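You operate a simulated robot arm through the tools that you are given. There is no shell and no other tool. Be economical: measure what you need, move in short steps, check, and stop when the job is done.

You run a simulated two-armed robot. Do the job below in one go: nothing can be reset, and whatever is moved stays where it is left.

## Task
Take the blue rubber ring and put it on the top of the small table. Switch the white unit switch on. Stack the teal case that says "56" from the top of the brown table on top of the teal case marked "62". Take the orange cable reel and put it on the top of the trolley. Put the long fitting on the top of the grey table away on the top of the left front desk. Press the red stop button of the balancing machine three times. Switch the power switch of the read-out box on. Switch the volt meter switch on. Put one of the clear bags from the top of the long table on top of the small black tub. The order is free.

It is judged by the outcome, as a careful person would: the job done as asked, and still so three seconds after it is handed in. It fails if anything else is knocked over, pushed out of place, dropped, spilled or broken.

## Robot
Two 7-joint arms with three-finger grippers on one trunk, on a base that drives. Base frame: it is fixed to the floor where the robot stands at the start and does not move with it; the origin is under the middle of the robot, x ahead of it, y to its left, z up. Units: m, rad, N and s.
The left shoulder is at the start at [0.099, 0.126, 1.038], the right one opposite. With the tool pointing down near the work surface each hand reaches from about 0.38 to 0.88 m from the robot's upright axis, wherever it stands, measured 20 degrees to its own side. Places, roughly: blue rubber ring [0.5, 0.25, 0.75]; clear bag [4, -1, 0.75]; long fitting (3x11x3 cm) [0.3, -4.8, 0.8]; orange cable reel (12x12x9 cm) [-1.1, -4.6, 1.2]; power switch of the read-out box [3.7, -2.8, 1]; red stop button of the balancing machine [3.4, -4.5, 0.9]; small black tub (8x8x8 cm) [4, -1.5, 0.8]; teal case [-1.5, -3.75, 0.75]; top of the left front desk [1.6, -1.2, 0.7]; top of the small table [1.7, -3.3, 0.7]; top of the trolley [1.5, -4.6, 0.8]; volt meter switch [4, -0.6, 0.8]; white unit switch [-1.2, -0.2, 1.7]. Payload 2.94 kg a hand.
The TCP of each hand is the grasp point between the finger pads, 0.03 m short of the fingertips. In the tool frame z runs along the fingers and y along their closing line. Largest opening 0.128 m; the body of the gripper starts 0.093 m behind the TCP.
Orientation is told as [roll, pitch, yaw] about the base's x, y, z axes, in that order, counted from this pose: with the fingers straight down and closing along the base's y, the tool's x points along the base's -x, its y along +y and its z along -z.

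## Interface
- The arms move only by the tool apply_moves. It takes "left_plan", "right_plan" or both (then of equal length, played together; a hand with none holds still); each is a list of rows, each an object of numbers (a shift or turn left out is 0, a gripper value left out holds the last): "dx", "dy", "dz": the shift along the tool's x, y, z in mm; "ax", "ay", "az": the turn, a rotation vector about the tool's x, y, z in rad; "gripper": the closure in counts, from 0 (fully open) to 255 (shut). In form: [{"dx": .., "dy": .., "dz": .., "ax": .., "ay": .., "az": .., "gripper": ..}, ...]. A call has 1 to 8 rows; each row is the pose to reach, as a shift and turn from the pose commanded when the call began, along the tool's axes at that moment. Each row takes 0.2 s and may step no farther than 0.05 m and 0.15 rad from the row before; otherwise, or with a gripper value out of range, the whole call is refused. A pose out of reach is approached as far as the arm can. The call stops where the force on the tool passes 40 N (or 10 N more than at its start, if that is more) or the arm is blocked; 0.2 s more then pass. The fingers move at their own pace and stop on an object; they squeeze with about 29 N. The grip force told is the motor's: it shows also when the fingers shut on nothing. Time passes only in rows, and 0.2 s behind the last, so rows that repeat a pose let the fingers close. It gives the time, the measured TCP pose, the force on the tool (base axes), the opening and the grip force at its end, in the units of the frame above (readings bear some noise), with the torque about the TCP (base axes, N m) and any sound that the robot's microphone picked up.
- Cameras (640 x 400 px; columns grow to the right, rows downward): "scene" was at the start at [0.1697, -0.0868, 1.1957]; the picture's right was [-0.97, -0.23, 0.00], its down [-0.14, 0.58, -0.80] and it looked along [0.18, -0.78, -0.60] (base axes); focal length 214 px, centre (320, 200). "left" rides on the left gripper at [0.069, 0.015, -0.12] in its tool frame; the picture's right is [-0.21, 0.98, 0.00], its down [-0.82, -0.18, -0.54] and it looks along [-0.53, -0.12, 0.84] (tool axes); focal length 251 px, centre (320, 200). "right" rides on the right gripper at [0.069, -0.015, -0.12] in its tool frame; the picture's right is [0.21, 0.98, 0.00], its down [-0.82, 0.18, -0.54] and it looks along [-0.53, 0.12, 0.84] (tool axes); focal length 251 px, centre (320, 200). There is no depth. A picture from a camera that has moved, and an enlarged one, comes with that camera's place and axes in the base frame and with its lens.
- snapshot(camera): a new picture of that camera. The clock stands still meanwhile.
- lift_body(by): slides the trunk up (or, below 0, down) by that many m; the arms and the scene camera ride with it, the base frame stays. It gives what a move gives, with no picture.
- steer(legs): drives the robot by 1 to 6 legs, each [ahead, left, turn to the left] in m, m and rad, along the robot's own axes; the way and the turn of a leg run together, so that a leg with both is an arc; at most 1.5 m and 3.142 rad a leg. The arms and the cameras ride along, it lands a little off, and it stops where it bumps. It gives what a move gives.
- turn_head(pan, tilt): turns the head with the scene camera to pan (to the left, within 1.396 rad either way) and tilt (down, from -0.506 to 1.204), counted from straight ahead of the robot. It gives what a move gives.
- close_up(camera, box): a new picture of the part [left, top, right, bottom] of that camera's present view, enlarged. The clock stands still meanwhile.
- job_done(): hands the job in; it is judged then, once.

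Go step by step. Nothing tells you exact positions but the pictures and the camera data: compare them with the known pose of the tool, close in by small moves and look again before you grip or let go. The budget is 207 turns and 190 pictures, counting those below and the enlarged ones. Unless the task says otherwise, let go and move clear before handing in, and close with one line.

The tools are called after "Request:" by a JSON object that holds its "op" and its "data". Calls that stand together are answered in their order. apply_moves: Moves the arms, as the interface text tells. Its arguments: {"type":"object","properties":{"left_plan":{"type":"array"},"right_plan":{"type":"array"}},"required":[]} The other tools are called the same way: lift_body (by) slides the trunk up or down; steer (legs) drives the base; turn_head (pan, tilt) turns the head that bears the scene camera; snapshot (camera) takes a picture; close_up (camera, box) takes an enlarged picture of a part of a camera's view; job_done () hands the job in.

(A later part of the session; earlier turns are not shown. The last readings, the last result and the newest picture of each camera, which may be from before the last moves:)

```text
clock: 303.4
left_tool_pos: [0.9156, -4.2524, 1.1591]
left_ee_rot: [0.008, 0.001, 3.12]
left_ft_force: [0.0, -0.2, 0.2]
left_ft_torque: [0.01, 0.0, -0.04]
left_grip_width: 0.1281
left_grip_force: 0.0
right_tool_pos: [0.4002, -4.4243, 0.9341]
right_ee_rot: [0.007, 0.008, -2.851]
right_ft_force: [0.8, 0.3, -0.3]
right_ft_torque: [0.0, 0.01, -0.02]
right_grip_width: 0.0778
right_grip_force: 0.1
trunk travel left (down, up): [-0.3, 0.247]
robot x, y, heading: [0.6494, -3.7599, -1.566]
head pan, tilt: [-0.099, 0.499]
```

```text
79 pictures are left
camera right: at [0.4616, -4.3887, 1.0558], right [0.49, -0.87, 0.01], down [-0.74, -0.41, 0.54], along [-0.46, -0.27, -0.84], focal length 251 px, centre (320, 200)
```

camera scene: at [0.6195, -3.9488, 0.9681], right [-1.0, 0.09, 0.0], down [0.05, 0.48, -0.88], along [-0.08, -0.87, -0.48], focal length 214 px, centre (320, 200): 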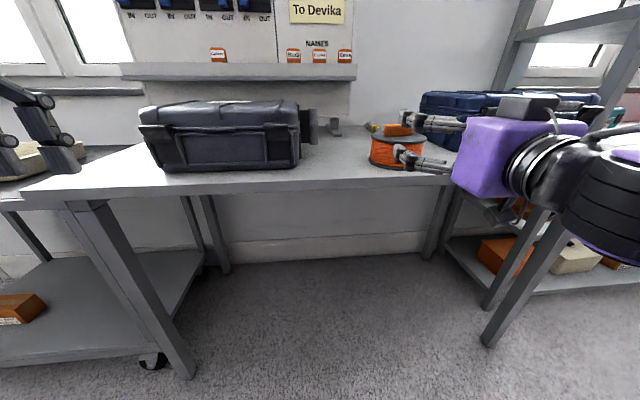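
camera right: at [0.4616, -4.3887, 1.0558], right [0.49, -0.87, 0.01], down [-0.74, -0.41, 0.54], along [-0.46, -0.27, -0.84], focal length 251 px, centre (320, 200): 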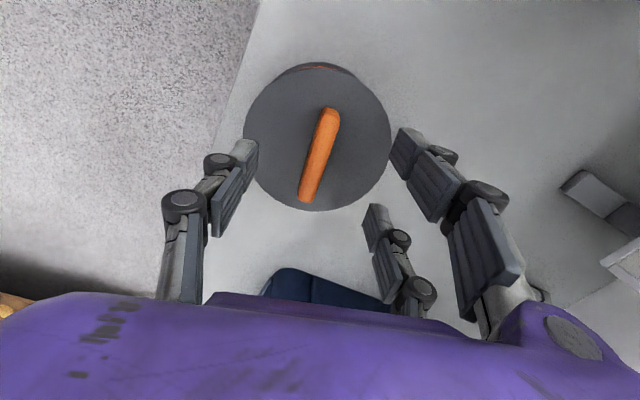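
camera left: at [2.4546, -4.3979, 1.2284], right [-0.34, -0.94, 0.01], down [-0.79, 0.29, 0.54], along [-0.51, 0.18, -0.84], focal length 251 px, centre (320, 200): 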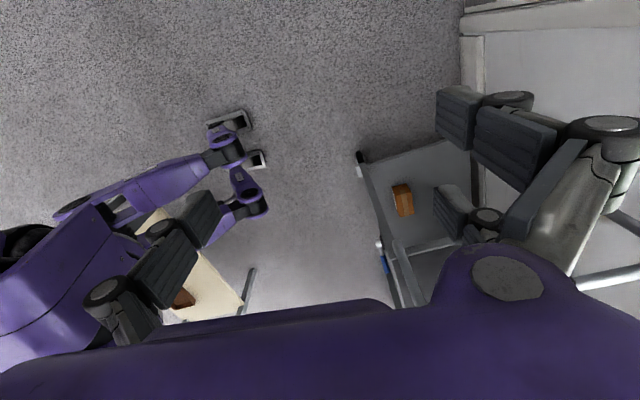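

Centred. Descend 4 cm and grip the bar.

Request:
{"op": "apply_moves", "data": {"right_plan": [{"dz": 20}, {"dz": 38}, {"dz": 38, "gripper": 255}, {"dz": 38}, {"dz": 38}, {"dz": 38}]}}

Request:
{"op": "apply_moves", "data": {"right_plan": [{"dz": -10}, {"dz": -40}, {"dz": -80}]}}

Request:
{"op": "snapshot", "data": {"camera": "scene"}}

```text
clock: 304.8
left_tool_pos: [0.9158, -4.2512, 1.1597]
left_ee_rot: [0.008, 0.001, 3.12]
left_ft_force: [-1.2, 0.3, 0.3]
left_ft_torque: [0.01, 0.02, 0.01]
left_grip_width: 0.1278
left_grip_force: 0.0
right_tool_pos: [0.4012, -4.4227, 0.8951]
right_ee_rot: [0.006, 0.009, -2.85]
right_ft_force: [0.1, -0.1, 0.1]
right_ft_torque: [0.05, -0.14, 0.07]
right_grip_width: 0.0137
right_grip_force: 29.5
trunk travel left (down, up): [-0.3, 0.247]
robot x, y, heading: [0.6477, -3.7651, -1.561]
head pan, tilt: [-0.099, 0.499]
```

```text
clock: 305.6
left_tool_pos: [0.9146, -4.2517, 1.1598]
left_ee_rot: [0.008, 0.0, 3.119]
left_ft_force: [0.3, 0.6, 0.8]
left_ft_torque: [-0.01, -0.01, -0.02]
left_grip_width: 0.128
left_grip_force: 0.1
right_tool_pos: [0.4007, -4.4226, 0.9768]
right_ee_rot: [0.008, 0.008, -2.851]
right_ft_force: [-0.8, 0.7, -4.5]
right_ft_torque: [0.02, -0.03, -0.04]
right_grip_width: 0.0138
right_grip_force: 29.1
trunk travel left (down, up): [-0.3, 0.247]
robot x, y, heading: [0.6469, -3.7615, -1.57]
head pan, tilt: [-0.099, 0.499]
```

```text
78 pictures are left
camera scene: at [0.6397, -3.9909, 1.2588], right [-1.0, 0.09, 0.0], down [0.05, 0.48, -0.88], along [-0.08, -0.87, -0.48], focal length 214 px, centre (320, 200)
```

scene: 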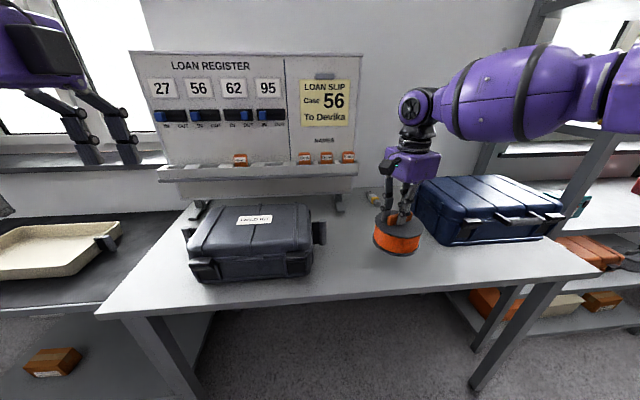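

The reel is firmly held. While here I pick the fitting (≈(0.328,-4.795), lying along y) with the left hand: raise/retract the reel, rotate the left hand straight.

Request:
{"op": "apply_moves", "data": {"right_plan": [{"dz": -45}, {"dz": -90}, {"dz": -130, "dx": 5, "dy": -15}, {"dz": -150, "dx": 15, "dy": -50}, {"dz": -150, "dx": 28, "dy": -95}, {"dz": -150, "dx": 42, "dy": -140}, {"dz": -150, "dx": 57, "dy": -185}, {"dz": -150, "dx": 57, "dy": -185}], "left_plan": [{"az": -0.147}, {"az": -0.294}, {"az": -0.441}, {"az": -0.588}, {"az": -0.735}, {"az": -0.882}, {"az": -1.029}, {"az": -1.176}]}}

Request:
{"op": "apply_moves", "data": {"left_plan": [{"az": -0.14}, {"az": -0.28}, {"az": -0.4}]}}

Request:
{"op": "steer", "data": {"legs": [[0, -0.49, 0], [0.28, 0, 0]]}}

Request:
{"op": "snapshot", "data": {"camera": "left"}}

```text
clock: 307.4
left_tool_pos: [0.9157, -4.2517, 1.16]
left_ee_rot: [0.004, -0.006, -1.985]
left_ft_force: [0.1, 0.0, 0.0]
left_ft_torque: [-0.01, 0.01, 0.0]
left_grip_width: 0.1281
left_grip_force: 0.0
right_tool_pos: [0.4002, -4.2297, 1.1254]
right_ee_rot: [0.005, 0.009, -2.85]
right_ft_force: [0.1, -0.2, -5.3]
right_ft_torque: [0.01, 0.01, -0.02]
right_grip_width: 0.0138
right_grip_force: 28.1
trunk travel left (down, up): [-0.3, 0.247]
robot x, y, heading: [0.6465, -3.7682, -1.559]
head pan, tilt: [-0.099, 0.499]
```

```text
clock: 308.2
left_tool_pos: [0.9154, -4.2516, 1.1589]
left_ee_rot: [0.003, -0.007, -1.585]
left_ft_force: [0.0, 0.5, 0.1]
left_ft_torque: [0.02, 0.01, 0.02]
left_grip_width: 0.1279
left_grip_force: 0.0
right_tool_pos: [0.3998, -4.2297, 1.1261]
right_ee_rot: [0.009, 0.009, -2.85]
right_ft_force: [0.1, 0.8, -4.8]
right_ft_torque: [-0.02, 0.0, -0.01]
right_grip_width: 0.0137
right_grip_force: 28.8
trunk travel left (down, up): [-0.3, 0.247]
robot x, y, heading: [0.6493, -3.7626, -1.567]
head pan, tilt: [-0.099, 0.499]
```

```text
clock: 314.6
left_tool_pos: [0.426, -4.5371, 1.1594]
left_ee_rot: [0.002, -0.007, -1.588]
left_ft_force: [-0.8, -0.2, -0.4]
left_ft_torque: [0.01, 0.01, 0.01]
left_grip_width: 0.1281
left_grip_force: 0.1
right_tool_pos: [-0.0903, -4.5126, 1.125]
right_ee_rot: [0.007, 0.011, -2.851]
right_ft_force: [0.9, 0.0, -5.2]
right_ft_torque: [0.03, -0.02, -0.01]
right_grip_width: 0.0138
right_grip_force: 28.8
trunk travel left (down, up): [-0.3, 0.247]
robot x, y, heading: [0.1613, -4.0471, -1.568]
head pan, tilt: [-0.099, 0.499]
```

```text
77 pictures are left
camera left: at [0.4428, -4.4644, 1.2787], right [0.97, -0.23, 0.0], down [-0.19, -0.81, 0.55], along [-0.12, -0.53, -0.84], focal length 251 px, centre (320, 200)
```

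left: 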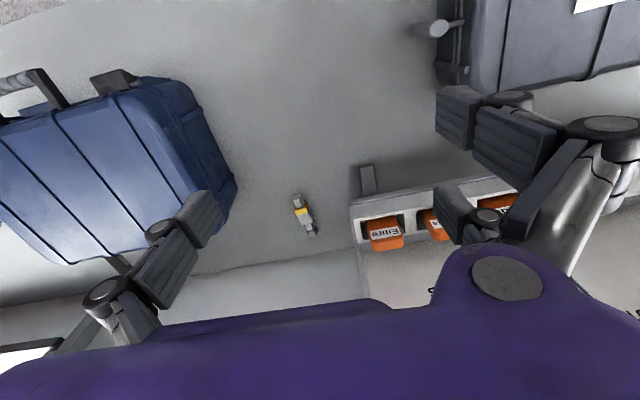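

The fitting's centre is (0.332,-4.793), aligned with y. I move the base 6 cm closer and bring the left hand over it with a narrower opening.

Request:
{"op": "steer", "data": {"legs": [[0.06, 0, 0]]}}

Request:
{"op": "apply_moves", "data": {"left_plan": [{"dy": -30, "dx": -10, "dz": 30, "gripper": 115}, {"dy": -60, "dx": -25, "dz": 60}, {"dy": -90, "dx": -45, "dz": 90}, {"dy": -94, "dx": -75, "dz": 125}, {"dy": -94, "dx": -105, "dz": 160}, {"dy": -94, "dx": -135, "dz": 195}, {"dy": -94, "dx": -165, "dz": 225}, {"dy": -94, "dx": -195, "dz": 245}]}}

Request:
{"op": "snapshot", "data": {"camera": "left"}}

```text
clock: 315.6
left_tool_pos: [0.4294, -4.5939, 1.1596]
left_ee_rot: [-0.003, -0.008, -1.586]
left_ft_force: [1.1, 0.9, 0.1]
left_ft_torque: [0.0, 0.04, -0.03]
left_grip_width: 0.1281
left_grip_force: 0.0
right_tool_pos: [-0.0865, -4.5726, 1.1259]
right_ee_rot: [0.007, 0.005, -2.85]
right_ft_force: [0.2, -0.9, -5.1]
right_ft_torque: [0.0, -0.04, 0.01]
right_grip_width: 0.0138
right_grip_force: 29.1
trunk travel left (down, up): [-0.3, 0.247]
robot x, y, heading: [0.1592, -4.1061, -1.566]
head pan, tilt: [-0.099, 0.499]
```

```text
clock: 317.4
left_tool_pos: [0.3504, -4.7454, 0.9285]
left_ee_rot: [-0.001, -0.008, -1.585]
left_ft_force: [0.2, -0.7, -0.5]
left_ft_torque: [-0.05, 0.04, -0.01]
left_grip_width: 0.0706
left_grip_force: 0.0
left hand out of reach, approached as far as the arm can: row 7, 8
right_tool_pos: [-0.0863, -4.5721, 1.1267]
right_ee_rot: [0.008, 0.004, -2.849]
right_ft_force: [0.5, 0.9, -4.7]
right_ft_torque: [0.03, -0.06, 0.01]
right_grip_width: 0.0136
right_grip_force: 29.0
trunk travel left (down, up): [-0.3, 0.247]
robot x, y, heading: [0.1583, -4.1069, -1.565]
head pan, tilt: [-0.099, 0.499]
```

```text
76 pictures are left
camera left: at [0.3681, -4.6734, 1.0475], right [0.97, -0.23, 0.0], down [-0.19, -0.81, 0.55], along [-0.12, -0.53, -0.84], focal length 251 px, centre (320, 200)
```

left: 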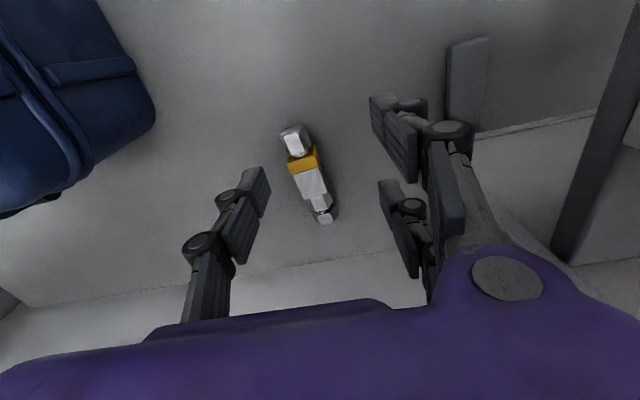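

Request:
{"op": "apply_moves", "data": {"left_plan": [{"dz": 30, "dy": -8, "dx": -8}, {"dz": 50, "dy": -15, "dx": -22}, {"dz": 60, "dy": -20, "dx": -42}, {"dz": 75, "dy": -20, "dx": -42}]}}

Request:
{"op": "snapshot", "data": {"camera": "left"}}

```text
clock: 318.4
left_tool_pos: [0.3749, -4.7549, 0.8623]
left_ee_rot: [-0.002, -0.008, -1.588]
left_ft_force: [-0.2, 0.2, 0.3]
left_ft_torque: [0.02, -0.03, 0.02]
left_grip_width: 0.0701
left_grip_force: 0.1
left hand out of reach, approached as far as the arm can: row 1, 2, 3, 4
right_tool_pos: [-0.0868, -4.5717, 1.1262]
right_ee_rot: [0.007, 0.005, -2.85]
right_ft_force: [-0.6, 0.4, -5.8]
right_ft_torque: [-0.02, -0.01, -0.01]
right_grip_width: 0.0141
right_grip_force: 29.4
trunk travel left (down, up): [-0.3, 0.247]
robot x, y, heading: [0.1611, -4.1059, -1.569]
head pan, tilt: [-0.099, 0.499]
```

```text
75 pictures are left
camera left: at [0.3928, -4.6833, 0.9811], right [0.97, -0.23, 0.0], down [-0.19, -0.81, 0.55], along [-0.13, -0.53, -0.84], focal length 251 px, centre (320, 200)
```

left: 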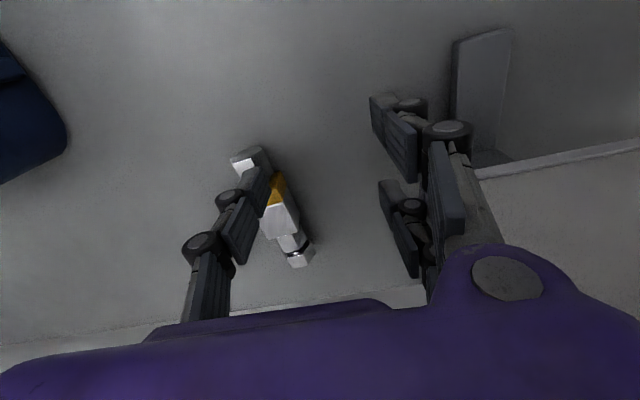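

The left arm can't reach inward here and the shelf blocks shifting with the reel. So: place the reel first. I raise the left hand and strafe to the trolley.

Request:
{"op": "apply_moves", "data": {"left_plan": [{"dz": -45}, {"dz": -90}, {"dz": -135, "dx": 10}, {"dz": -180, "dx": 30}, {"dz": -225, "dx": 50}, {"dz": -265, "dx": 75}, {"dz": -290, "dx": 110}, {"dz": -300, "dx": 150}]}}

Request:
{"op": "steer", "data": {"legs": [[-0.13, 0, 0], [0, 1.2, 0], [0, 0.73, 0]]}}

Request:
{"op": "snapshot", "data": {"camera": "scene"}}

```text
clock: 320.1
left_tool_pos: [0.3783, -4.6015, 1.1602]
left_ee_rot: [-0.001, -0.007, -1.587]
left_ft_force: [-1.0, 0.9, -0.7]
left_ft_torque: [0.0, -0.04, -0.02]
left_grip_width: 0.0704
left_grip_force: 0.0
right_tool_pos: [-0.0873, -4.5719, 1.1262]
right_ee_rot: [0.007, 0.006, -2.848]
right_ft_force: [-0.1, 0.1, -4.2]
right_ft_torque: [0.01, -0.03, 0.03]
right_grip_width: 0.0138
right_grip_force: 29.1
trunk travel left (down, up): [-0.3, 0.247]
robot x, y, heading: [0.1554, -4.1073, -1.562]
head pan, tilt: [-0.099, 0.499]
```

```text
clock: 338.3
left_tool_pos: [2.3089, -4.4644, 1.1603]
left_ee_rot: [0.003, -0.007, -1.585]
left_ft_force: [-0.6, 0.5, -0.8]
left_ft_torque: [0.01, 0.02, -0.02]
left_grip_width: 0.0703
left_grip_force: 0.0
right_tool_pos: [1.8453, -4.4335, 1.126]
right_ee_rot: [0.007, 0.008, -2.849]
right_ft_force: [1.0, 0.5, -5.1]
right_ft_torque: [0.01, -0.02, 0.02]
right_grip_width: 0.0142
right_grip_force: 28.5
trunk travel left (down, up): [-0.3, 0.247]
robot x, y, heading: [2.089, -3.9704, -1.563]
head pan, tilt: [-0.099, 0.499]
```

```text
74 pictures are left
camera scene: at [2.0834, -4.1956, 1.2586], right [-1.0, 0.09, 0.0], down [0.04, 0.48, -0.88], along [-0.08, -0.87, -0.48], focal length 214 px, centre (320, 200)
```

scene: 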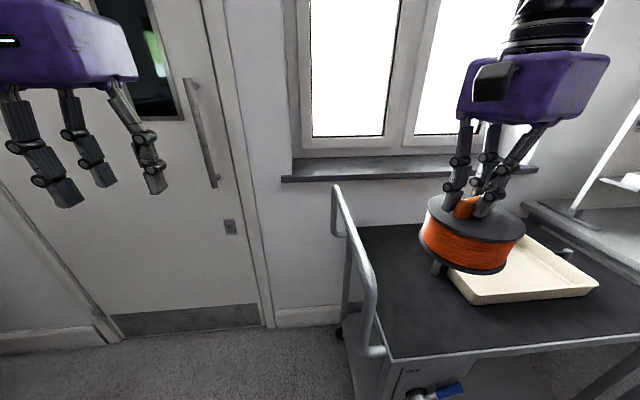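

Trolley reached. I move the reel over (1.81,-4.52) and descend partway.

Request:
{"op": "apply_moves", "data": {"right_plan": [{"dx": -20, "dy": 25, "dz": 10}, {"dx": -40, "dy": 50, "dz": 30}, {"dx": -58, "dy": 73, "dz": 60}, {"dx": -58, "dy": 73, "dz": 105}, {"dx": -58, "dy": 73, "dz": 150}, {"dx": -58, "dy": 73, "dz": 185}]}}

Request:
{"op": "snapshot", "data": {"camera": "scene"}}

```text
clock: 339.7
left_tool_pos: [2.3101, -4.465, 1.1597]
left_ee_rot: [0.001, -0.006, -1.587]
left_ft_force: [0.5, -0.9, -0.4]
left_ft_torque: [-0.02, -0.02, -0.03]
left_grip_width: 0.0702
left_grip_force: 0.1
right_tool_pos: [1.8108, -4.5207, 0.9412]
right_ee_rot: [0.007, 0.008, -2.849]
right_ft_force: [0.3, -0.2, -4.5]
right_ft_torque: [-0.02, -0.03, 0.02]
right_grip_width: 0.0138
right_grip_force: 29.3
trunk travel left (down, up): [-0.3, 0.247]
robot x, y, heading: [2.0918, -3.9668, -1.568]
head pan, tilt: [-0.099, 0.499]
```

```text
73 pictures are left
camera scene: at [2.0832, -4.1961, 1.2585], right [-1.0, 0.09, 0.0], down [0.05, 0.48, -0.88], along [-0.08, -0.87, -0.48], focal length 214 px, centre (320, 200)
```

scene: 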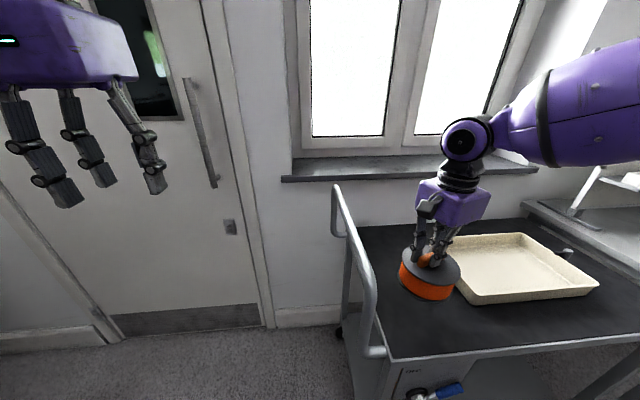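

Clear. Lower to contact.

Request:
{"op": "apply_moves", "data": {"right_plan": [{"dz": 20}, {"dz": 36}, {"dz": 42}]}}

```text
clock: 340.5
left_tool_pos: [2.3095, -4.4638, 1.1606]
left_ee_rot: [0.001, -0.005, -1.587]
left_ft_force: [0.1, 0.7, -0.1]
left_ft_torque: [0.0, -0.01, 0.05]
left_grip_width: 0.0704
left_grip_force: 0.1
right_tool_pos: [1.8113, -4.5205, 0.8988]
right_ee_rot: [0.007, 0.009, -2.848]
right_ft_force: [0.5, -1.0, -6.1]
right_ft_torque: [-0.01, -0.05, 0.0]
right_grip_width: 0.0137
right_grip_force: 29.0
trunk travel left (down, up): [-0.3, 0.247]
robot x, y, heading: [2.0936, -3.9695, -1.568]
head pan, tilt: [-0.099, 0.499]
```

Request:
{"op": "apply_moves", "data": {"right_plan": [{"dz": 5}, {"dz": 10}, {"dz": 14}]}}

```text
clock: 341.3
left_tool_pos: [2.3091, -4.4655, 1.1598]
left_ee_rot: [0.001, -0.008, -1.587]
left_ft_force: [-0.8, 0.1, -0.2]
left_ft_torque: [-0.01, -0.01, -0.02]
left_grip_width: 0.0704
left_grip_force: 0.0
right_tool_pos: [1.8123, -4.5212, 0.8853]
right_ee_rot: [0.006, 0.009, -2.847]
right_ft_force: [-1.1, -0.6, -5.5]
right_ft_torque: [-0.01, -0.01, 0.01]
right_grip_width: 0.014
right_grip_force: 29.2
trunk travel left (down, up): [-0.3, 0.247]
robot x, y, heading: [2.0906, -3.9648, -1.566]
head pan, tilt: [-0.099, 0.499]
```

Request:
{"op": "apply_moves", "data": {"right_plan": [{"dz": 6}, {"dz": 12}, {"dz": 18}, {"dz": 23}]}}

```text
clock: 342.3
left_tool_pos: [2.3089, -4.4647, 1.1598]
left_ee_rot: [0.0, -0.008, -1.586]
left_ft_force: [-0.3, -0.2, 0.1]
left_ft_torque: [-0.01, -0.04, -0.03]
left_grip_width: 0.0703
left_grip_force: 0.0
right_tool_pos: [1.8113, -4.5218, 0.8604]
right_ee_rot: [0.008, 0.008, -2.848]
right_ft_force: [0.1, 0.2, -5.0]
right_ft_torque: [0.0, -0.04, 0.0]
right_grip_width: 0.0137
right_grip_force: 29.1
trunk travel left (down, up): [-0.3, 0.247]
robot x, y, heading: [2.0907, -3.965, -1.571]
head pan, tilt: [-0.099, 0.499]
```

Request:
{"op": "apply_moves", "data": {"right_plan": [{"dz": 6}, {"dz": 12}, {"dz": 18}, {"dz": 24}, {"dz": 30}, {"dz": 35}]}}

Request:
{"op": "close_up", "data": {"camera": "scene", "box": [340, 180, 560, 340]}}

```text
clock: 343.4
left_tool_pos: [2.3086, -4.4616, 1.1609]
left_ee_rot: [-0.001, -0.01, -1.59]
left_ft_force: [-1.3, 0.7, -0.3]
left_ft_torque: [-0.01, -0.01, 0.01]
left_grip_width: 0.0702
left_grip_force: 0.1
right_tool_pos: [1.8139, -4.5219, 0.8398]
right_ee_rot: [0.014, 0.006, -2.848]
right_ft_force: [-2.7, 10.9, 25.0]
right_ft_torque: [0.57, 0.63, -0.07]
right_grip_width: 0.014
right_grip_force: 28.5
trunk travel left (down, up): [-0.3, 0.247]
robot x, y, heading: [2.0893, -3.9684, -1.565]
head pan, tilt: [-0.099, 0.499]
stopped in row 5 (right hand): the force on the tool passed its limit at 63 N (the readings are from after the stop); the commanded pose is now the measured one
```

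```text
2.50 times, centred on (450, 260) of scene
camera zoom: at [2.0838, -4.1922, 1.2592], right [-1.0, 0.09, 0.0], down [0.04, 0.47, -0.88], along [-0.08, -0.88, -0.48], focal length 536 px, centre (-5, 50)
```

zoom: 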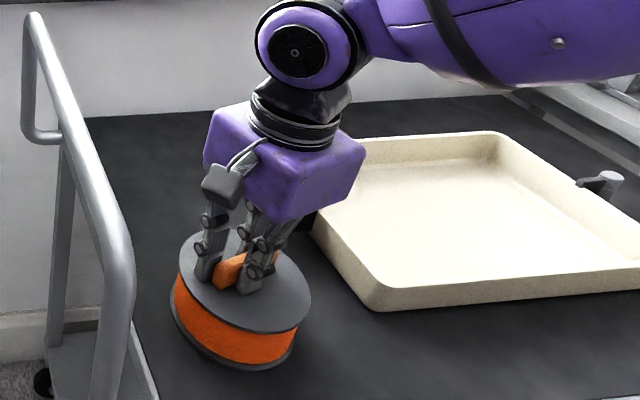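

Contact: the trolley top is at ≈0.745 and the reel sits clear of tray and handle. I release and lift.

Request:
{"op": "apply_moves", "data": {"right_plan": [{"dz": -3}, {"dz": -3, "gripper": 140}, {"dz": -3}, {"dz": -3}, {"dz": -40}, {"dz": -90}, {"dz": -140}, {"dz": -190}]}}

Request:
{"op": "snapshot", "data": {"camera": "scene"}}

```text
clock: 345.2
left_tool_pos: [2.3086, -4.4616, 1.1609]
left_ee_rot: [0.0, -0.009, -1.589]
left_ft_force: [-0.2, 0.3, 1.2]
left_ft_torque: [-0.04, 0.01, 0.0]
left_grip_width: 0.0703
left_grip_force: 0.2
right_tool_pos: [1.8127, -4.5199, 1.0279]
right_ee_rot: [0.013, 0.005, -2.851]
right_ft_force: [-0.5, 0.2, 0.3]
right_ft_torque: [-0.05, 0.02, 0.01]
right_grip_width: 0.0574
right_grip_force: 0.1
trunk travel left (down, up): [-0.3, 0.247]
robot x, y, heading: [2.0914, -3.9667, -1.566]
head pan, tilt: [-0.099, 0.499]
```

```text
71 pictures are left
camera scene: at [2.0838, -4.1943, 1.2589], right [-1.0, 0.09, 0.0], down [0.04, 0.48, -0.88], along [-0.08, -0.87, -0.48], focal length 214 px, centre (320, 200)
```

scene: 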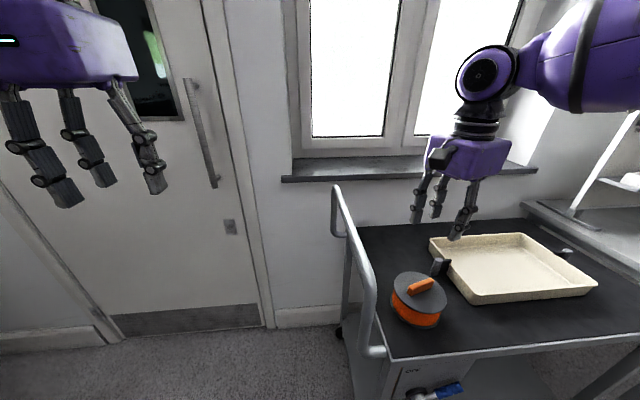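

Reel placed. Now back to the fitting with the right hand: straighten its yaw and strafe back.

Request:
{"op": "apply_moves", "data": {"right_plan": [{"az": -0.147, "dz": -20}, {"az": -0.294, "dz": -40}, {"az": -0.441, "dz": -60}, {"az": -0.588, "dz": -80}, {"az": -0.735, "dz": -90}, {"az": -0.882, "dz": -90}, {"az": -1.029, "dz": -90}, {"az": -1.176, "dz": -90}]}}

Request:
{"op": "steer", "data": {"legs": [[0, -0.75, 0], [0, -0.71, 0], [0.13, 0, 0]]}}

Request:
{"op": "apply_moves", "data": {"right_plan": [{"az": -0.11, "dz": 40, "gripper": 115}, {"az": -0.11, "dz": 80, "dx": -20}, {"az": -0.11, "dz": 120, "dx": -50}, {"az": -0.11, "dz": 150, "dx": -85}, {"az": -0.11, "dz": 175, "dx": -120}]}}

Request:
{"op": "snapshot", "data": {"camera": "right"}}

```text
clock: 347.0
left_tool_pos: [2.3098, -4.4637, 1.1605]
left_ee_rot: [0.001, -0.006, -1.586]
left_ft_force: [-0.2, 0.8, 0.1]
left_ft_torque: [0.02, 0.01, -0.01]
left_grip_width: 0.0703
left_grip_force: 0.0
right_tool_pos: [1.8111, -4.52, 1.1175]
right_ee_rot: [0.01, -0.01, -1.671]
right_ft_force: [0.2, 0.1, -0.3]
right_ft_torque: [0.0, 0.02, -0.01]
right_grip_width: 0.0579
right_grip_force: 0.0
trunk travel left (down, up): [-0.3, 0.247]
robot x, y, heading: [2.0905, -3.9672, -1.565]
head pan, tilt: [-0.099, 0.499]
```

```text
clock: 361.2
left_tool_pos: [0.8387, -4.5938, 1.1617]
left_ee_rot: [0.0, -0.008, -1.598]
left_ft_force: [0.1, -0.6, 0.7]
left_ft_torque: [0.0, 0.01, 0.0]
left_grip_width: 0.0704
left_grip_force: 0.0
right_tool_pos: [0.3421, -4.6441, 1.119]
right_ee_rot: [0.011, -0.01, -1.683]
right_ft_force: [-0.2, 0.2, -0.5]
right_ft_torque: [0.03, -0.03, -0.03]
right_grip_width: 0.0581
right_grip_force: 0.0
trunk travel left (down, up): [-0.3, 0.247]
robot x, y, heading: [0.6262, -4.0945, -1.575]
head pan, tilt: [-0.099, 0.499]
```

```text
clock: 362.4
left_tool_pos: [0.8385, -4.5958, 1.1594]
left_ee_rot: [0.002, -0.006, -1.597]
left_ft_force: [0.4, 0.9, 0.1]
left_ft_torque: [0.01, -0.03, 0.0]
left_grip_width: 0.0703
left_grip_force: 0.0
right_tool_pos: [0.3287, -4.768, 0.9442]
right_ee_rot: [0.01, -0.01, -1.573]
right_ft_force: [0.3, -0.5, 0.8]
right_ft_torque: [-0.01, 0.02, 0.0]
right_grip_width: 0.0701
right_grip_force: 0.1
trunk travel left (down, up): [-0.3, 0.247]
robot x, y, heading: [0.6241, -4.0977, -1.575]
head pan, tilt: [-0.099, 0.499]
```

```text
70 pictures are left
camera right: at [0.3129, -4.6962, 1.0634], right [0.98, 0.21, 0.01], down [0.17, -0.82, 0.55], along [0.12, -0.54, -0.83], focal length 251 px, centre (320, 200)
```

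right: 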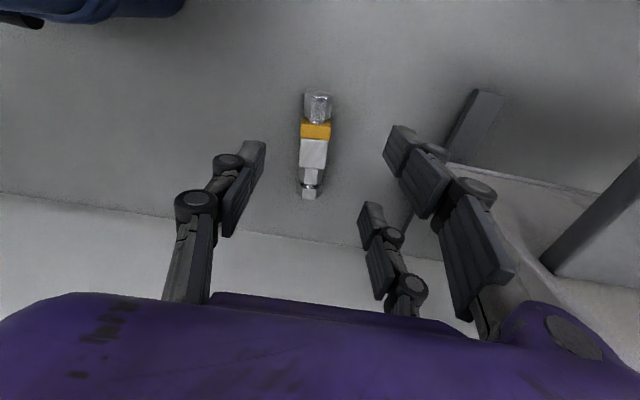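

Fitting is right below; I shift 2.7 cm, rotate 0.1 rad, descend and grip.

Request:
{"op": "apply_moves", "data": {"right_plan": [{"dx": -14, "dz": 30, "az": -0.1}, {"dx": -27, "dz": 60, "az": -0.1}, {"dx": -27, "dz": 90, "az": -0.1}, {"dx": -27, "dz": 105, "az": -0.1}, {"dx": -27, "dz": 107, "az": -0.1, "gripper": 255}, {"dx": -27, "dz": 107, "az": -0.1}, {"dx": -27, "dz": 107, "az": -0.1}]}}

Request:
{"op": "snapshot", "data": {"camera": "right"}}

```text
clock: 364.0
left_tool_pos: [0.8403, -4.5931, 1.1605]
left_ee_rot: [0.001, -0.006, -1.597]
left_ft_force: [-0.1, -0.4, 0.5]
left_ft_torque: [0.0, 0.03, 0.01]
left_grip_width: 0.0705
left_grip_force: 0.1
right_tool_pos: [0.3163, -4.7891, 0.8617]
right_ee_rot: [0.009, -0.012, -1.475]
right_ft_force: [-0.3, -0.1, 0.1]
right_ft_torque: [-0.01, 0.02, 0.03]
right_grip_width: 0.0001
right_grip_force: 3.1
right hand out of reach, approached as far as the arm can: row 2, 3, 4, 5, 6, 7
trunk travel left (down, up): [-0.3, 0.247]
robot x, y, heading: [0.6275, -4.0945, -1.579]
head pan, tilt: [-0.099, 0.499]
```

```text
69 pictures are left
camera right: at [0.2925, -4.7212, 0.9811], right [0.95, 0.31, 0.01], down [0.26, -0.79, 0.55], along [0.18, -0.52, -0.83], focal length 251 px, centre (320, 200)
```

right: 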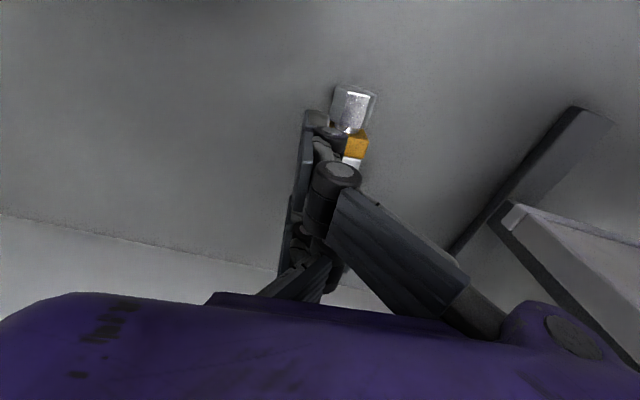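

The hand fell short by ~3 cm in height. I open, lift, move the base 6 cm forward and retry.

Request:
{"op": "apply_moves", "data": {"right_plan": [{"dz": -15, "gripper": 115}, {"dz": -40}, {"dz": -60}]}}

Request:
{"op": "steer", "data": {"legs": [[0.06, 0, 0]]}}

Request:
{"op": "apply_moves", "data": {"right_plan": [{"dx": 30, "dy": 10}, {"dx": 52, "dy": 16}, {"dx": 52, "dy": 16, "dz": 25}]}}

Request:
{"op": "snapshot", "data": {"camera": "right"}}

```text
clock: 364.8
left_tool_pos: [0.8399, -4.5936, 1.1612]
left_ee_rot: [0.0, -0.006, -1.597]
left_ft_force: [0.6, 0.1, -0.3]
left_ft_torque: [0.01, 0.0, 0.0]
left_grip_width: 0.0702
left_grip_force: 0.1
right_tool_pos: [0.3145, -4.7902, 0.9217]
right_ee_rot: [0.008, -0.012, -1.472]
right_ft_force: [0.3, 0.3, 0.1]
right_ft_torque: [0.0, -0.01, 0.02]
right_grip_width: 0.0704
right_grip_force: 0.1
trunk travel left (down, up): [-0.3, 0.247]
robot x, y, heading: [0.625, -4.0919, -1.575]
head pan, tilt: [-0.099, 0.499]
```

```text
clock: 365.8
left_tool_pos: [0.8389, -4.6525, 1.1599]
left_ee_rot: [0.0, -0.008, -1.597]
left_ft_force: [0.2, -0.5, -0.2]
left_ft_torque: [0.04, -0.01, 0.0]
left_grip_width: 0.0702
left_grip_force: 0.0
right_tool_pos: [0.3145, -4.849, 0.9202]
right_ee_rot: [0.009, -0.014, -1.475]
right_ft_force: [-0.2, -1.1, 0.9]
right_ft_torque: [0.02, -0.01, 0.02]
right_grip_width: 0.0704
right_grip_force: 0.1
trunk travel left (down, up): [-0.3, 0.247]
robot x, y, heading: [0.6261, -4.1526, -1.577]
head pan, tilt: [-0.099, 0.499]
```

```text
clock: 366.6
left_tool_pos: [0.8392, -4.6536, 1.1594]
left_ee_rot: [-0.001, -0.007, -1.597]
left_ft_force: [0.0, -0.1, 0.6]
left_ft_torque: [0.0, 0.04, -0.02]
left_grip_width: 0.0703
left_grip_force: 0.1
right_tool_pos: [0.326, -4.7973, 0.8956]
right_ee_rot: [0.008, -0.013, -1.472]
right_ft_force: [0.9, -0.4, 0.8]
right_ft_torque: [-0.01, -0.04, -0.03]
right_grip_width: 0.07
right_grip_force: 0.0
trunk travel left (down, up): [-0.3, 0.247]
robot x, y, heading: [0.6267, -4.1529, -1.58]
head pan, tilt: [-0.099, 0.499]
```

```text
68 pictures are left
camera right: at [0.3033, -4.7275, 1.0152], right [0.95, 0.31, 0.01], down [0.26, -0.79, 0.55], along [0.18, -0.52, -0.83], focal length 251 px, centre (320, 200)
```

right: 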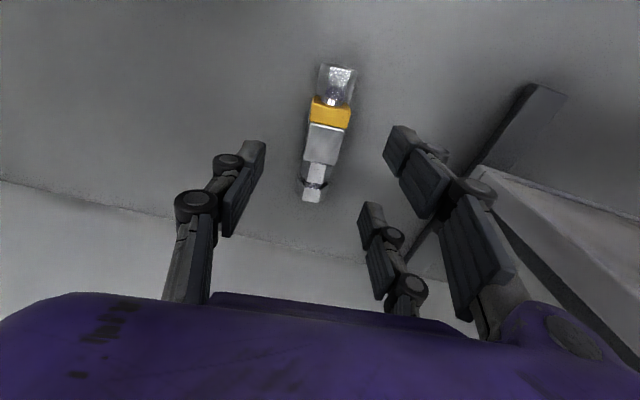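

Request:
{"op": "apply_moves", "data": {"right_plan": [{"dz": 30, "dy": 3}, {"dz": 50, "dy": 3}, {"dz": 60, "dy": 3}, {"dz": 60, "dy": 3, "gripper": 255}, {"dz": 60, "dy": 3}, {"dz": 60, "dy": 3}]}}

```text
clock: 368.0
left_tool_pos: [0.8397, -4.652, 1.1608]
left_ee_rot: [0.0, -0.007, -1.597]
left_ft_force: [0.3, 0.0, 0.6]
left_ft_torque: [0.03, 0.01, -0.05]
left_grip_width: 0.0704
left_grip_force: 0.1
right_tool_pos: [0.3295, -4.7972, 0.8353]
right_ee_rot: [0.01, -0.013, -1.472]
right_ft_force: [-0.3, -1.5, 1.0]
right_ft_torque: [-0.08, -0.02, -0.05]
right_grip_width: 0.0292
right_grip_force: 29.1
trunk travel left (down, up): [-0.3, 0.247]
robot x, y, heading: [0.6259, -4.1498, -1.576]
head pan, tilt: [-0.099, 0.499]
```

Fitting gripped. I lift it, drive back and strafe east toward the balancing machine.

Request:
{"op": "apply_moves", "data": {"right_plan": [{"dz": -30}, {"dz": -75}, {"dz": -120}, {"dz": -165, "dx": 10}, {"dz": -210, "dx": 25}, {"dz": -250, "dx": 50}, {"dz": -280, "dx": 85}, {"dz": -290, "dx": 130}]}}

Request:
{"op": "steer", "data": {"legs": [[-0.17, 0, 0], [0, 1.2, 0], [0, 0.9, 0], [0, 0, 0.57]]}}

Request:
{"op": "turn_head", "data": {"pan": 0.3, "tilt": 0.4}}

Request:
{"op": "snapshot", "data": {"camera": "scene"}}

```text
clock: 369.8
left_tool_pos: [0.839, -4.6512, 1.1609]
left_ee_rot: [0.002, -0.009, -1.597]
left_ft_force: [-0.2, -0.4, -0.1]
left_ft_torque: [-0.05, -0.04, 0.01]
left_grip_width: 0.0703
left_grip_force: 0.1
right_tool_pos: [0.3129, -4.6615, 1.1233]
right_ee_rot: [0.01, -0.011, -1.473]
right_ft_force: [0.4, 0.7, -2.0]
right_ft_torque: [-0.06, 0.0, -0.03]
right_grip_width: 0.0289
right_grip_force: 28.8
trunk travel left (down, up): [-0.3, 0.247]
robot x, y, heading: [0.6279, -4.1524, -1.574]
head pan, tilt: [-0.099, 0.499]
```

```text
clock: 391.0
left_tool_pos: [3.1687, -4.3302, 1.16]
left_ee_rot: [0.003, -0.008, -1.053]
left_ft_force: [0.4, -0.7, 0.4]
left_ft_torque: [-0.05, -0.03, -0.02]
left_grip_width: 0.0706
left_grip_force: 0.2
right_tool_pos: [2.7241, -4.6105, 1.1224]
right_ee_rot: [0.008, -0.013, -0.927]
right_ft_force: [-0.3, -0.5, -1.9]
right_ft_torque: [0.0, -0.03, 0.01]
right_grip_width: 0.0291
right_grip_force: 28.8
trunk travel left (down, up): [-0.3, 0.247]
robot x, y, heading: [2.7256, -4.015, -1.027]
head pan, tilt: [-0.099, 0.499]
```

```text
clock: 391.9
left_tool_pos: [3.1676, -4.3299, 1.1613]
left_ee_rot: [0.001, -0.006, -1.053]
left_ft_force: [0.8, -0.3, 0.0]
left_ft_torque: [0.01, 0.02, -0.01]
left_grip_width: 0.07
left_grip_force: 0.1
right_tool_pos: [2.7244, -4.6115, 1.1234]
right_ee_rot: [0.007, -0.012, -0.927]
right_ft_force: [-0.7, -0.4, -2.2]
right_ft_torque: [-0.06, 0.01, -0.01]
right_grip_width: 0.029
right_grip_force: 28.8
trunk travel left (down, up): [-0.3, 0.247]
robot x, y, heading: [2.7263, -4.0117, -1.024]
head pan, tilt: [0.3, 0.4]
```

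```text
67 pictures are left
camera scene: at [2.8659, -4.1936, 1.2678], right [-0.67, -0.74, 0.0], down [-0.29, 0.26, -0.92], along [0.69, -0.61, -0.39], focal length 214 px, centre (320, 200)
```

scene: 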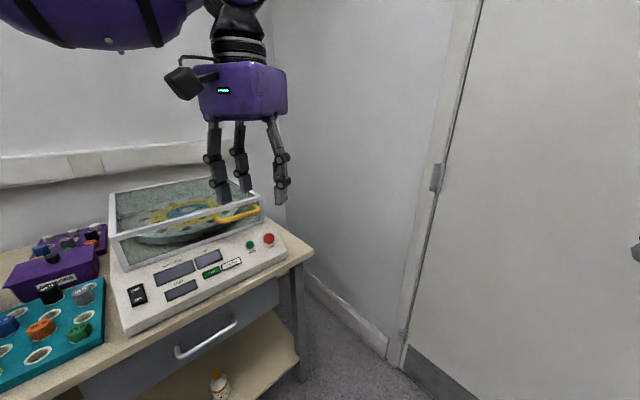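

I see the balancing machine with a red button. Zoom in.

Request:
{"op": "close_up", "data": {"camera": "scene", "box": [180, 190, 320, 290]}}

Request:
{"op": "snapshot", "data": {"camera": "left"}}

```text
4.00 times, centred on (250, 240) of scene
camera zoom: at [2.8659, -4.1936, 1.2678], right [-0.67, -0.74, 0.0], down [-0.29, 0.26, -0.92], along [0.69, -0.61, -0.39], focal length 858 px, centre (600, 40)
```

zoom: 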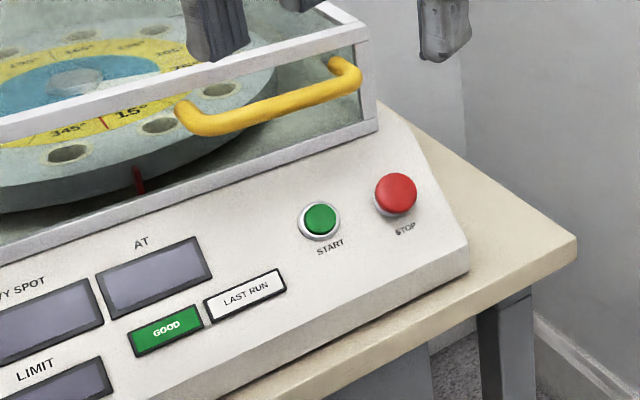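

```text
65 pictures are left
camera left: at [3.1465, -4.2596, 1.2789], right [0.95, 0.3, 0.0], down [0.25, -0.8, 0.55], along [0.16, -0.52, -0.84], focal length 251 px, centre (320, 200)
```

left: 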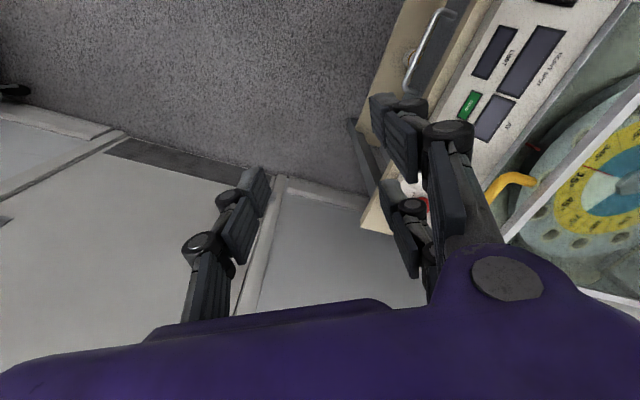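

STOP is at about (3.44,-4.473,0.87). I'll press with the left hand's single finger while the double prongs hang past the machine's right side: rotate the left hand by +1.57 and move the base closer.

Request:
{"op": "apply_moves", "data": {"left_plan": [{"az": 0.147}, {"az": 0.294}, {"az": 0.441}, {"az": 0.588}, {"az": 0.735}, {"az": 0.882}, {"az": 1.029}, {"az": 1.176}]}}

Request:
{"op": "apply_moves", "data": {"left_plan": [{"az": 0.13}, {"az": 0.26}, {"az": 0.39}]}}

Request:
{"op": "steer", "data": {"legs": [[0.122, 0.124, 0]]}}

Request:
{"op": "snapshot", "data": {"camera": "left"}}

```text
clock: 393.7
left_tool_pos: [3.1683, -4.3303, 1.1596]
left_ee_rot: [0.007, -0.002, -2.229]
left_ft_force: [-0.3, -0.2, -0.2]
left_ft_torque: [-0.03, -0.01, 0.0]
left_grip_width: 0.0703
left_grip_force: 0.1
right_tool_pos: [2.7254, -4.6107, 1.1233]
right_ee_rot: [0.009, -0.013, -0.928]
right_ft_force: [-0.8, -0.3, -2.5]
right_ft_torque: [0.05, 0.02, 0.03]
right_grip_width: 0.0293
right_grip_force: 28.6
trunk travel left (down, up): [-0.3, 0.247]
robot x, y, heading: [2.7261, -4.0176, -1.033]
head pan, tilt: [0.3, 0.4]
```

```text
clock: 394.5
left_tool_pos: [3.1669, -4.3292, 1.1595]
left_ee_rot: [0.006, 0.001, -2.62]
left_ft_force: [-0.4, -0.4, -0.4]
left_ft_torque: [0.02, 0.01, -0.02]
left_grip_width: 0.0702
left_grip_force: 0.0
right_tool_pos: [2.7252, -4.6106, 1.1232]
right_ee_rot: [0.008, -0.011, -0.925]
right_ft_force: [-0.2, 0.2, -3.1]
right_ft_torque: [-0.01, -0.01, 0.01]
right_grip_width: 0.0291
right_grip_force: 28.4
trunk travel left (down, up): [-0.3, 0.247]
robot x, y, heading: [2.7259, -4.0131, -1.032]
head pan, tilt: [0.3, 0.4]
```

```text
clock: 396.2
left_tool_pos: [3.3375, -4.3677, 1.1601]
left_ee_rot: [0.008, 0.002, -2.616]
left_ft_force: [-0.3, 0.3, -1.0]
left_ft_torque: [-0.01, 0.02, 0.03]
left_grip_width: 0.0701
left_grip_force: 0.1
right_tool_pos: [2.8949, -4.65, 1.1228]
right_ee_rot: [0.009, -0.013, -0.923]
right_ft_force: [-0.3, -0.3, -2.3]
right_ft_torque: [0.02, 0.02, 0.03]
right_grip_width: 0.0292
right_grip_force: 29.5
trunk travel left (down, up): [-0.3, 0.247]
robot x, y, heading: [2.8932, -4.0513, -1.033]
head pan, tilt: [0.3, 0.4]
```

```text
64 pictures are left
camera left: at [3.4044, -4.3437, 1.2796], right [0.3, -0.95, 0.01], down [-0.8, -0.25, 0.54], along [-0.51, -0.17, -0.84], focal length 251 px, centre (320, 200)
```

left: 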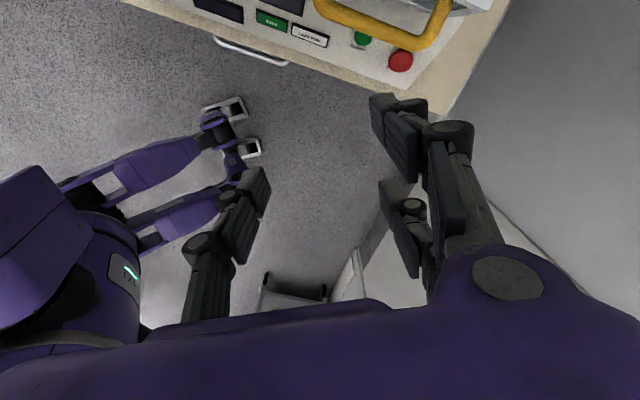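

STOP triangulates to (3.415,-4.461), top z≈0.887. I bring the single finger above it.

Request:
{"op": "apply_moves", "data": {"left_plan": [{"dx": 5, "dy": 45}, {"dx": 10, "dy": 90}, {"dx": 15, "dy": 130, "dz": 20}, {"dx": 20, "dy": 164, "dz": 50}, {"dx": 20, "dy": 164, "dz": 95}, {"dx": 20, "dy": 164, "dz": 140}, {"dx": 20, "dy": 164, "dz": 180}]}}

Request:
{"op": "snapshot", "data": {"camera": "left"}}

Request:
{"op": "close_up", "data": {"camera": "scene", "box": [100, 150, 340, 320]}}

```text
clock: 397.9
left_tool_pos: [3.4399, -4.5004, 0.9821]
left_ee_rot: [0.007, 0.002, -2.614]
left_ft_force: [0.4, -1.7, -0.4]
left_ft_torque: [-0.01, 0.02, -0.03]
left_grip_width: 0.0704
left_grip_force: 0.0
left hand out of reach, approached as far as the arm can: row 4, 5
right_tool_pos: [2.8943, -4.6498, 1.1236]
right_ee_rot: [0.008, -0.009, -0.924]
right_ft_force: [0.0, -0.2, -2.7]
right_ft_torque: [-0.02, 0.03, -0.02]
right_grip_width: 0.0292
right_grip_force: 28.9
trunk travel left (down, up): [-0.3, 0.247]
robot x, y, heading: [2.8969, -4.0528, -1.031]
head pan, tilt: [0.3, 0.4]
```

```text
63 pictures are left
camera left: at [3.5063, -4.4757, 1.1], right [0.31, -0.95, 0.01], down [-0.8, -0.25, 0.54], along [-0.51, -0.17, -0.84], focal length 251 px, centre (320, 200)
```

left: 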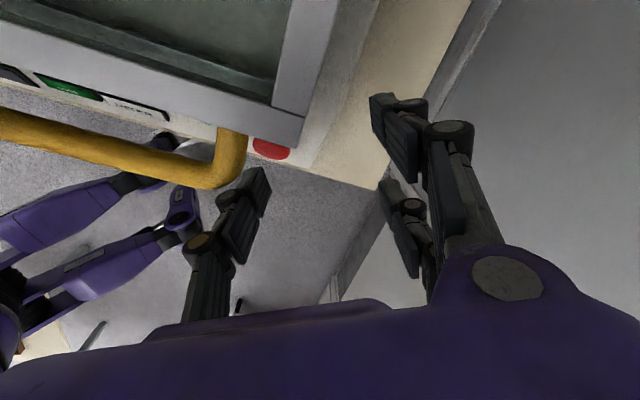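

```text
2.35 times, centred on (220, 235) of scene
camera zoom: at [3.0353, -4.2328, 1.2678], right [-0.67, -0.75, 0.0], down [-0.29, 0.26, -0.92], along [0.69, -0.61, -0.39], focal length 505 px, centre (555, 118)
```

zoom: 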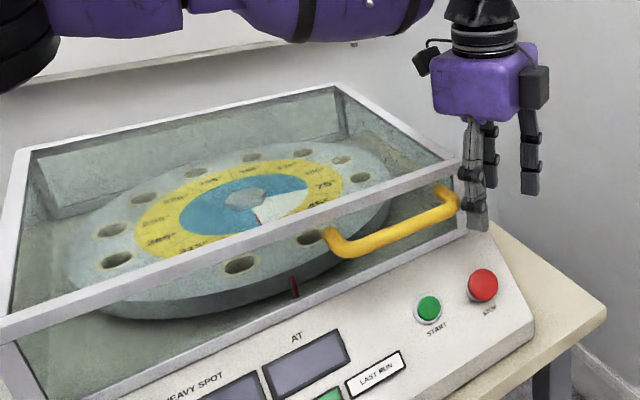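

The finger will land exactly on STOP (projected pixel matches). I lower and do the first press gently.

Request:
{"op": "apply_moves", "data": {"left_plan": [{"dz": 30}, {"dz": 52}, {"dz": 60}, {"dz": 65}, {"dz": 69}]}}

Request:
{"op": "close_up", "data": {"camera": "scene", "box": [220, 190, 320, 290]}}

```text
clock: 399.1
left_tool_pos: [3.436, -4.5001, 0.9129]
left_ee_rot: [0.007, 0.0, -2.616]
left_ft_force: [-5.8, 6.4, 11.8]
left_ft_torque: [0.58, 0.22, 0.15]
left_grip_width: 0.0819
left_grip_force: 7.2
right_tool_pos: [2.8921, -4.6485, 1.1233]
right_ee_rot: [0.009, -0.014, -0.924]
right_ft_force: [-0.1, 0.0, -3.4]
right_ft_torque: [-0.01, 0.03, 0.03]
right_grip_width: 0.0295
right_grip_force: 28.7
trunk travel left (down, up): [-0.3, 0.247]
robot x, y, heading: [2.8938, -4.0524, -1.028]
head pan, tilt: [0.3, 0.4]
heard: click
```

```text
4.00 times, centred on (270, 240) of scene
camera zoom: at [3.0333, -4.231, 1.2682], right [-0.67, -0.75, 0.0], down [-0.29, 0.26, -0.92], along [0.69, -0.61, -0.39], focal length 858 px, centre (520, 40)
```

zoom: 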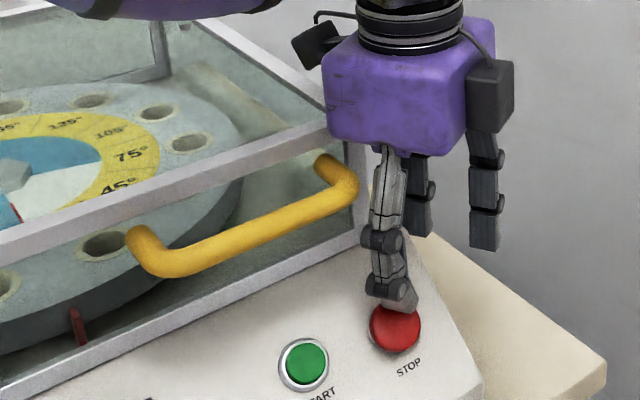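

Click heard: press 1. I lift 2 cm, shift 7 mm toward the button centre, and press again.

Request:
{"op": "apply_moves", "data": {"left_plan": [{"dz": -22}, {"dx": -7, "dy": -4, "dz": -22}, {"dx": -7, "dy": -4, "dz": -22}]}}

Request:
{"op": "apply_moves", "data": {"left_plan": [{"dz": 10}, {"dz": 17}, {"dz": 21}]}}

```text
clock: 399.9
left_tool_pos: [3.4295, -4.5011, 0.9341]
left_ee_rot: [0.008, 0.003, -2.616]
left_ft_force: [-0.8, -1.0, 0.0]
left_ft_torque: [0.0, -0.02, 0.03]
left_grip_width: 0.0701
left_grip_force: 0.0
right_tool_pos: [2.8952, -4.6505, 1.1239]
right_ee_rot: [0.009, -0.012, -0.924]
right_ft_force: [0.0, 0.2, -3.0]
right_ft_torque: [-0.01, 0.0, 0.01]
right_grip_width: 0.029
right_grip_force: 28.7
trunk travel left (down, up): [-0.3, 0.247]
robot x, y, heading: [2.8942, -4.0556, -1.029]
head pan, tilt: [0.3, 0.4]
```

```text
clock: 400.6
left_tool_pos: [3.4291, -4.5014, 0.9161]
left_ee_rot: [0.01, -0.001, -2.616]
left_ft_force: [-3.1, -1.5, 8.9]
left_ft_torque: [0.34, 0.2, 0.08]
left_grip_width: 0.0727
left_grip_force: 1.4
right_tool_pos: [2.8936, -4.6501, 1.1252]
right_ee_rot: [0.01, -0.013, -0.925]
right_ft_force: [0.1, -0.2, -2.1]
right_ft_torque: [0.0, -0.01, 0.0]
right_grip_width: 0.0291
right_grip_force: 29.0
trunk travel left (down, up): [-0.3, 0.247]
robot x, y, heading: [2.8948, -4.0542, -1.027]
head pan, tilt: [0.3, 0.4]
heard: click
```

Click: press 2. Lift and press the third time.

Request:
{"op": "apply_moves", "data": {"left_plan": [{"dz": -22}, {"dz": -22}, {"dz": -22}]}}

Request:
{"op": "apply_moves", "data": {"left_plan": [{"dz": 11}, {"dz": 18}, {"dz": 22}]}}

```text
clock: 401.4
left_tool_pos: [3.4299, -4.5009, 0.936]
left_ee_rot: [0.01, 0.003, -2.614]
left_ft_force: [-0.1, 0.7, -0.1]
left_ft_torque: [0.0, 0.02, 0.01]
left_grip_width: 0.07
left_grip_force: 0.0
right_tool_pos: [2.8946, -4.6506, 1.1225]
right_ee_rot: [0.009, -0.011, -0.927]
right_ft_force: [0.0, -0.6, -2.2]
right_ft_torque: [0.03, 0.01, 0.0]
right_grip_width: 0.0291
right_grip_force: 28.8
trunk travel left (down, up): [-0.3, 0.247]
robot x, y, heading: [2.8962, -4.0511, -1.031]
head pan, tilt: [0.3, 0.4]
```

```text
clock: 402.2
left_tool_pos: [3.4281, -4.5024, 0.9155]
left_ee_rot: [0.009, 0.0, -2.617]
left_ft_force: [-2.7, -0.6, 8.0]
left_ft_torque: [0.34, 0.17, 0.06]
left_grip_width: 0.0729
left_grip_force: 1.5
right_tool_pos: [2.8935, -4.6496, 1.1233]
right_ee_rot: [0.009, -0.012, -0.926]
right_ft_force: [0.0, 0.0, -2.0]
right_ft_torque: [0.0, -0.01, 0.0]
right_grip_width: 0.0293
right_grip_force: 29.1
trunk travel left (down, up): [-0.3, 0.247]
robot x, y, heading: [2.8923, -4.0552, -1.025]
head pan, tilt: [0.3, 0.4]
heard: click
```

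Three clicks done. I raise the left hand, back off, turn to face +x and move toward the read-out box.

Request:
{"op": "apply_moves", "data": {"left_plan": [{"dz": -45}, {"dz": -90}, {"dz": -135}, {"dz": -180}, {"dz": -220, "dy": -10}, {"dz": -245, "dy": -50}, {"dz": -250, "dy": -95}, {"dz": -250, "dy": -140}]}}

Request:
{"op": "steer", "data": {"legs": [[-0.35, 0, 0], [0, 0, 1.03], [0, 0.75, 0]]}}

Request:
{"op": "turn_head", "data": {"pan": 0.1, "tilt": 0.3}}

Request:
{"op": "snapshot", "data": {"camera": "scene"}}

```text
clock: 404.1
left_tool_pos: [3.3576, -4.3753, 1.1617]
left_ee_rot: [0.009, 0.001, -2.613]
left_ft_force: [-0.5, 0.6, -0.3]
left_ft_torque: [0.03, -0.02, -0.01]
left_grip_width: 0.0703
left_grip_force: 0.0
left hand out of reach, approached as far as the arm can: row 3, 4, 5
right_tool_pos: [2.8963, -4.649, 1.1239]
right_ee_rot: [0.008, -0.013, -0.926]
right_ft_force: [0.0, 0.1, -2.2]
right_ft_torque: [-0.02, -0.01, -0.01]
right_grip_width: 0.0292
right_grip_force: 29.1
trunk travel left (down, up): [-0.3, 0.247]
robot x, y, heading: [2.8998, -4.0535, -1.031]
head pan, tilt: [0.3, 0.4]
```

```text
clock: 415.6
left_tool_pos: [3.2313, -2.7623, 1.1614]
left_ee_rot: [0.008, 0.001, -1.591]
left_ft_force: [0.2, 0.4, 0.2]
left_ft_torque: [0.02, 0.03, -0.04]
left_grip_width: 0.0703
left_grip_force: 0.3
right_tool_pos: [3.2231, -3.3015, 1.1237]
right_ee_rot: [0.009, -0.013, 0.102]
right_ft_force: [-0.1, 0.3, -2.0]
right_ft_torque: [0.01, -0.04, -0.01]
right_grip_width: 0.0294
right_grip_force: 29.4
trunk travel left (down, up): [-0.3, 0.247]
robot x, y, heading: [2.7124, -2.995, 0.001]
head pan, tilt: [0.3, 0.4]
```

```text
clock: 416.3
left_tool_pos: [3.2314, -2.7629, 1.1619]
left_ee_rot: [0.008, 0.002, -1.589]
left_ft_force: [0.1, -0.7, -0.3]
left_ft_torque: [-0.02, 0.03, 0.01]
left_grip_width: 0.0704
left_grip_force: 0.0
right_tool_pos: [3.224, -3.301, 1.1234]
right_ee_rot: [0.008, -0.013, 0.104]
right_ft_force: [-0.2, 0.2, -2.6]
right_ft_torque: [0.0, -0.02, 0.03]
right_grip_width: 0.0295
right_grip_force: 29.3
trunk travel left (down, up): [-0.3, 0.247]
robot x, y, heading: [2.7159, -2.9877, 0.001]
head pan, tilt: [0.099, 0.3]
```

```text
60 pictures are left
camera scene: at [2.9423, -2.9842, 1.277], right [0.1, -1.0, 0.0], down [-0.29, -0.03, -0.96], along [0.95, 0.09, -0.3], focal length 214 px, centre (320, 200)
```

scene: 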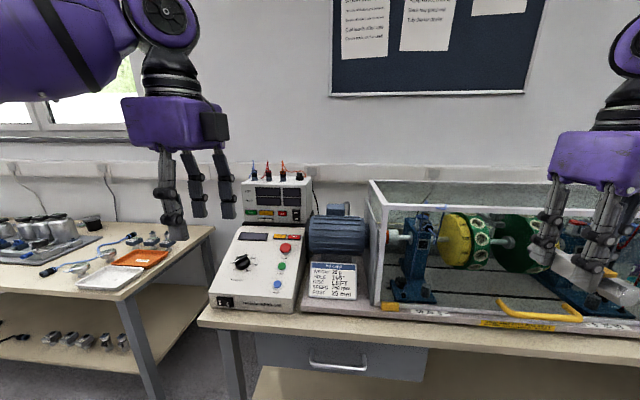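

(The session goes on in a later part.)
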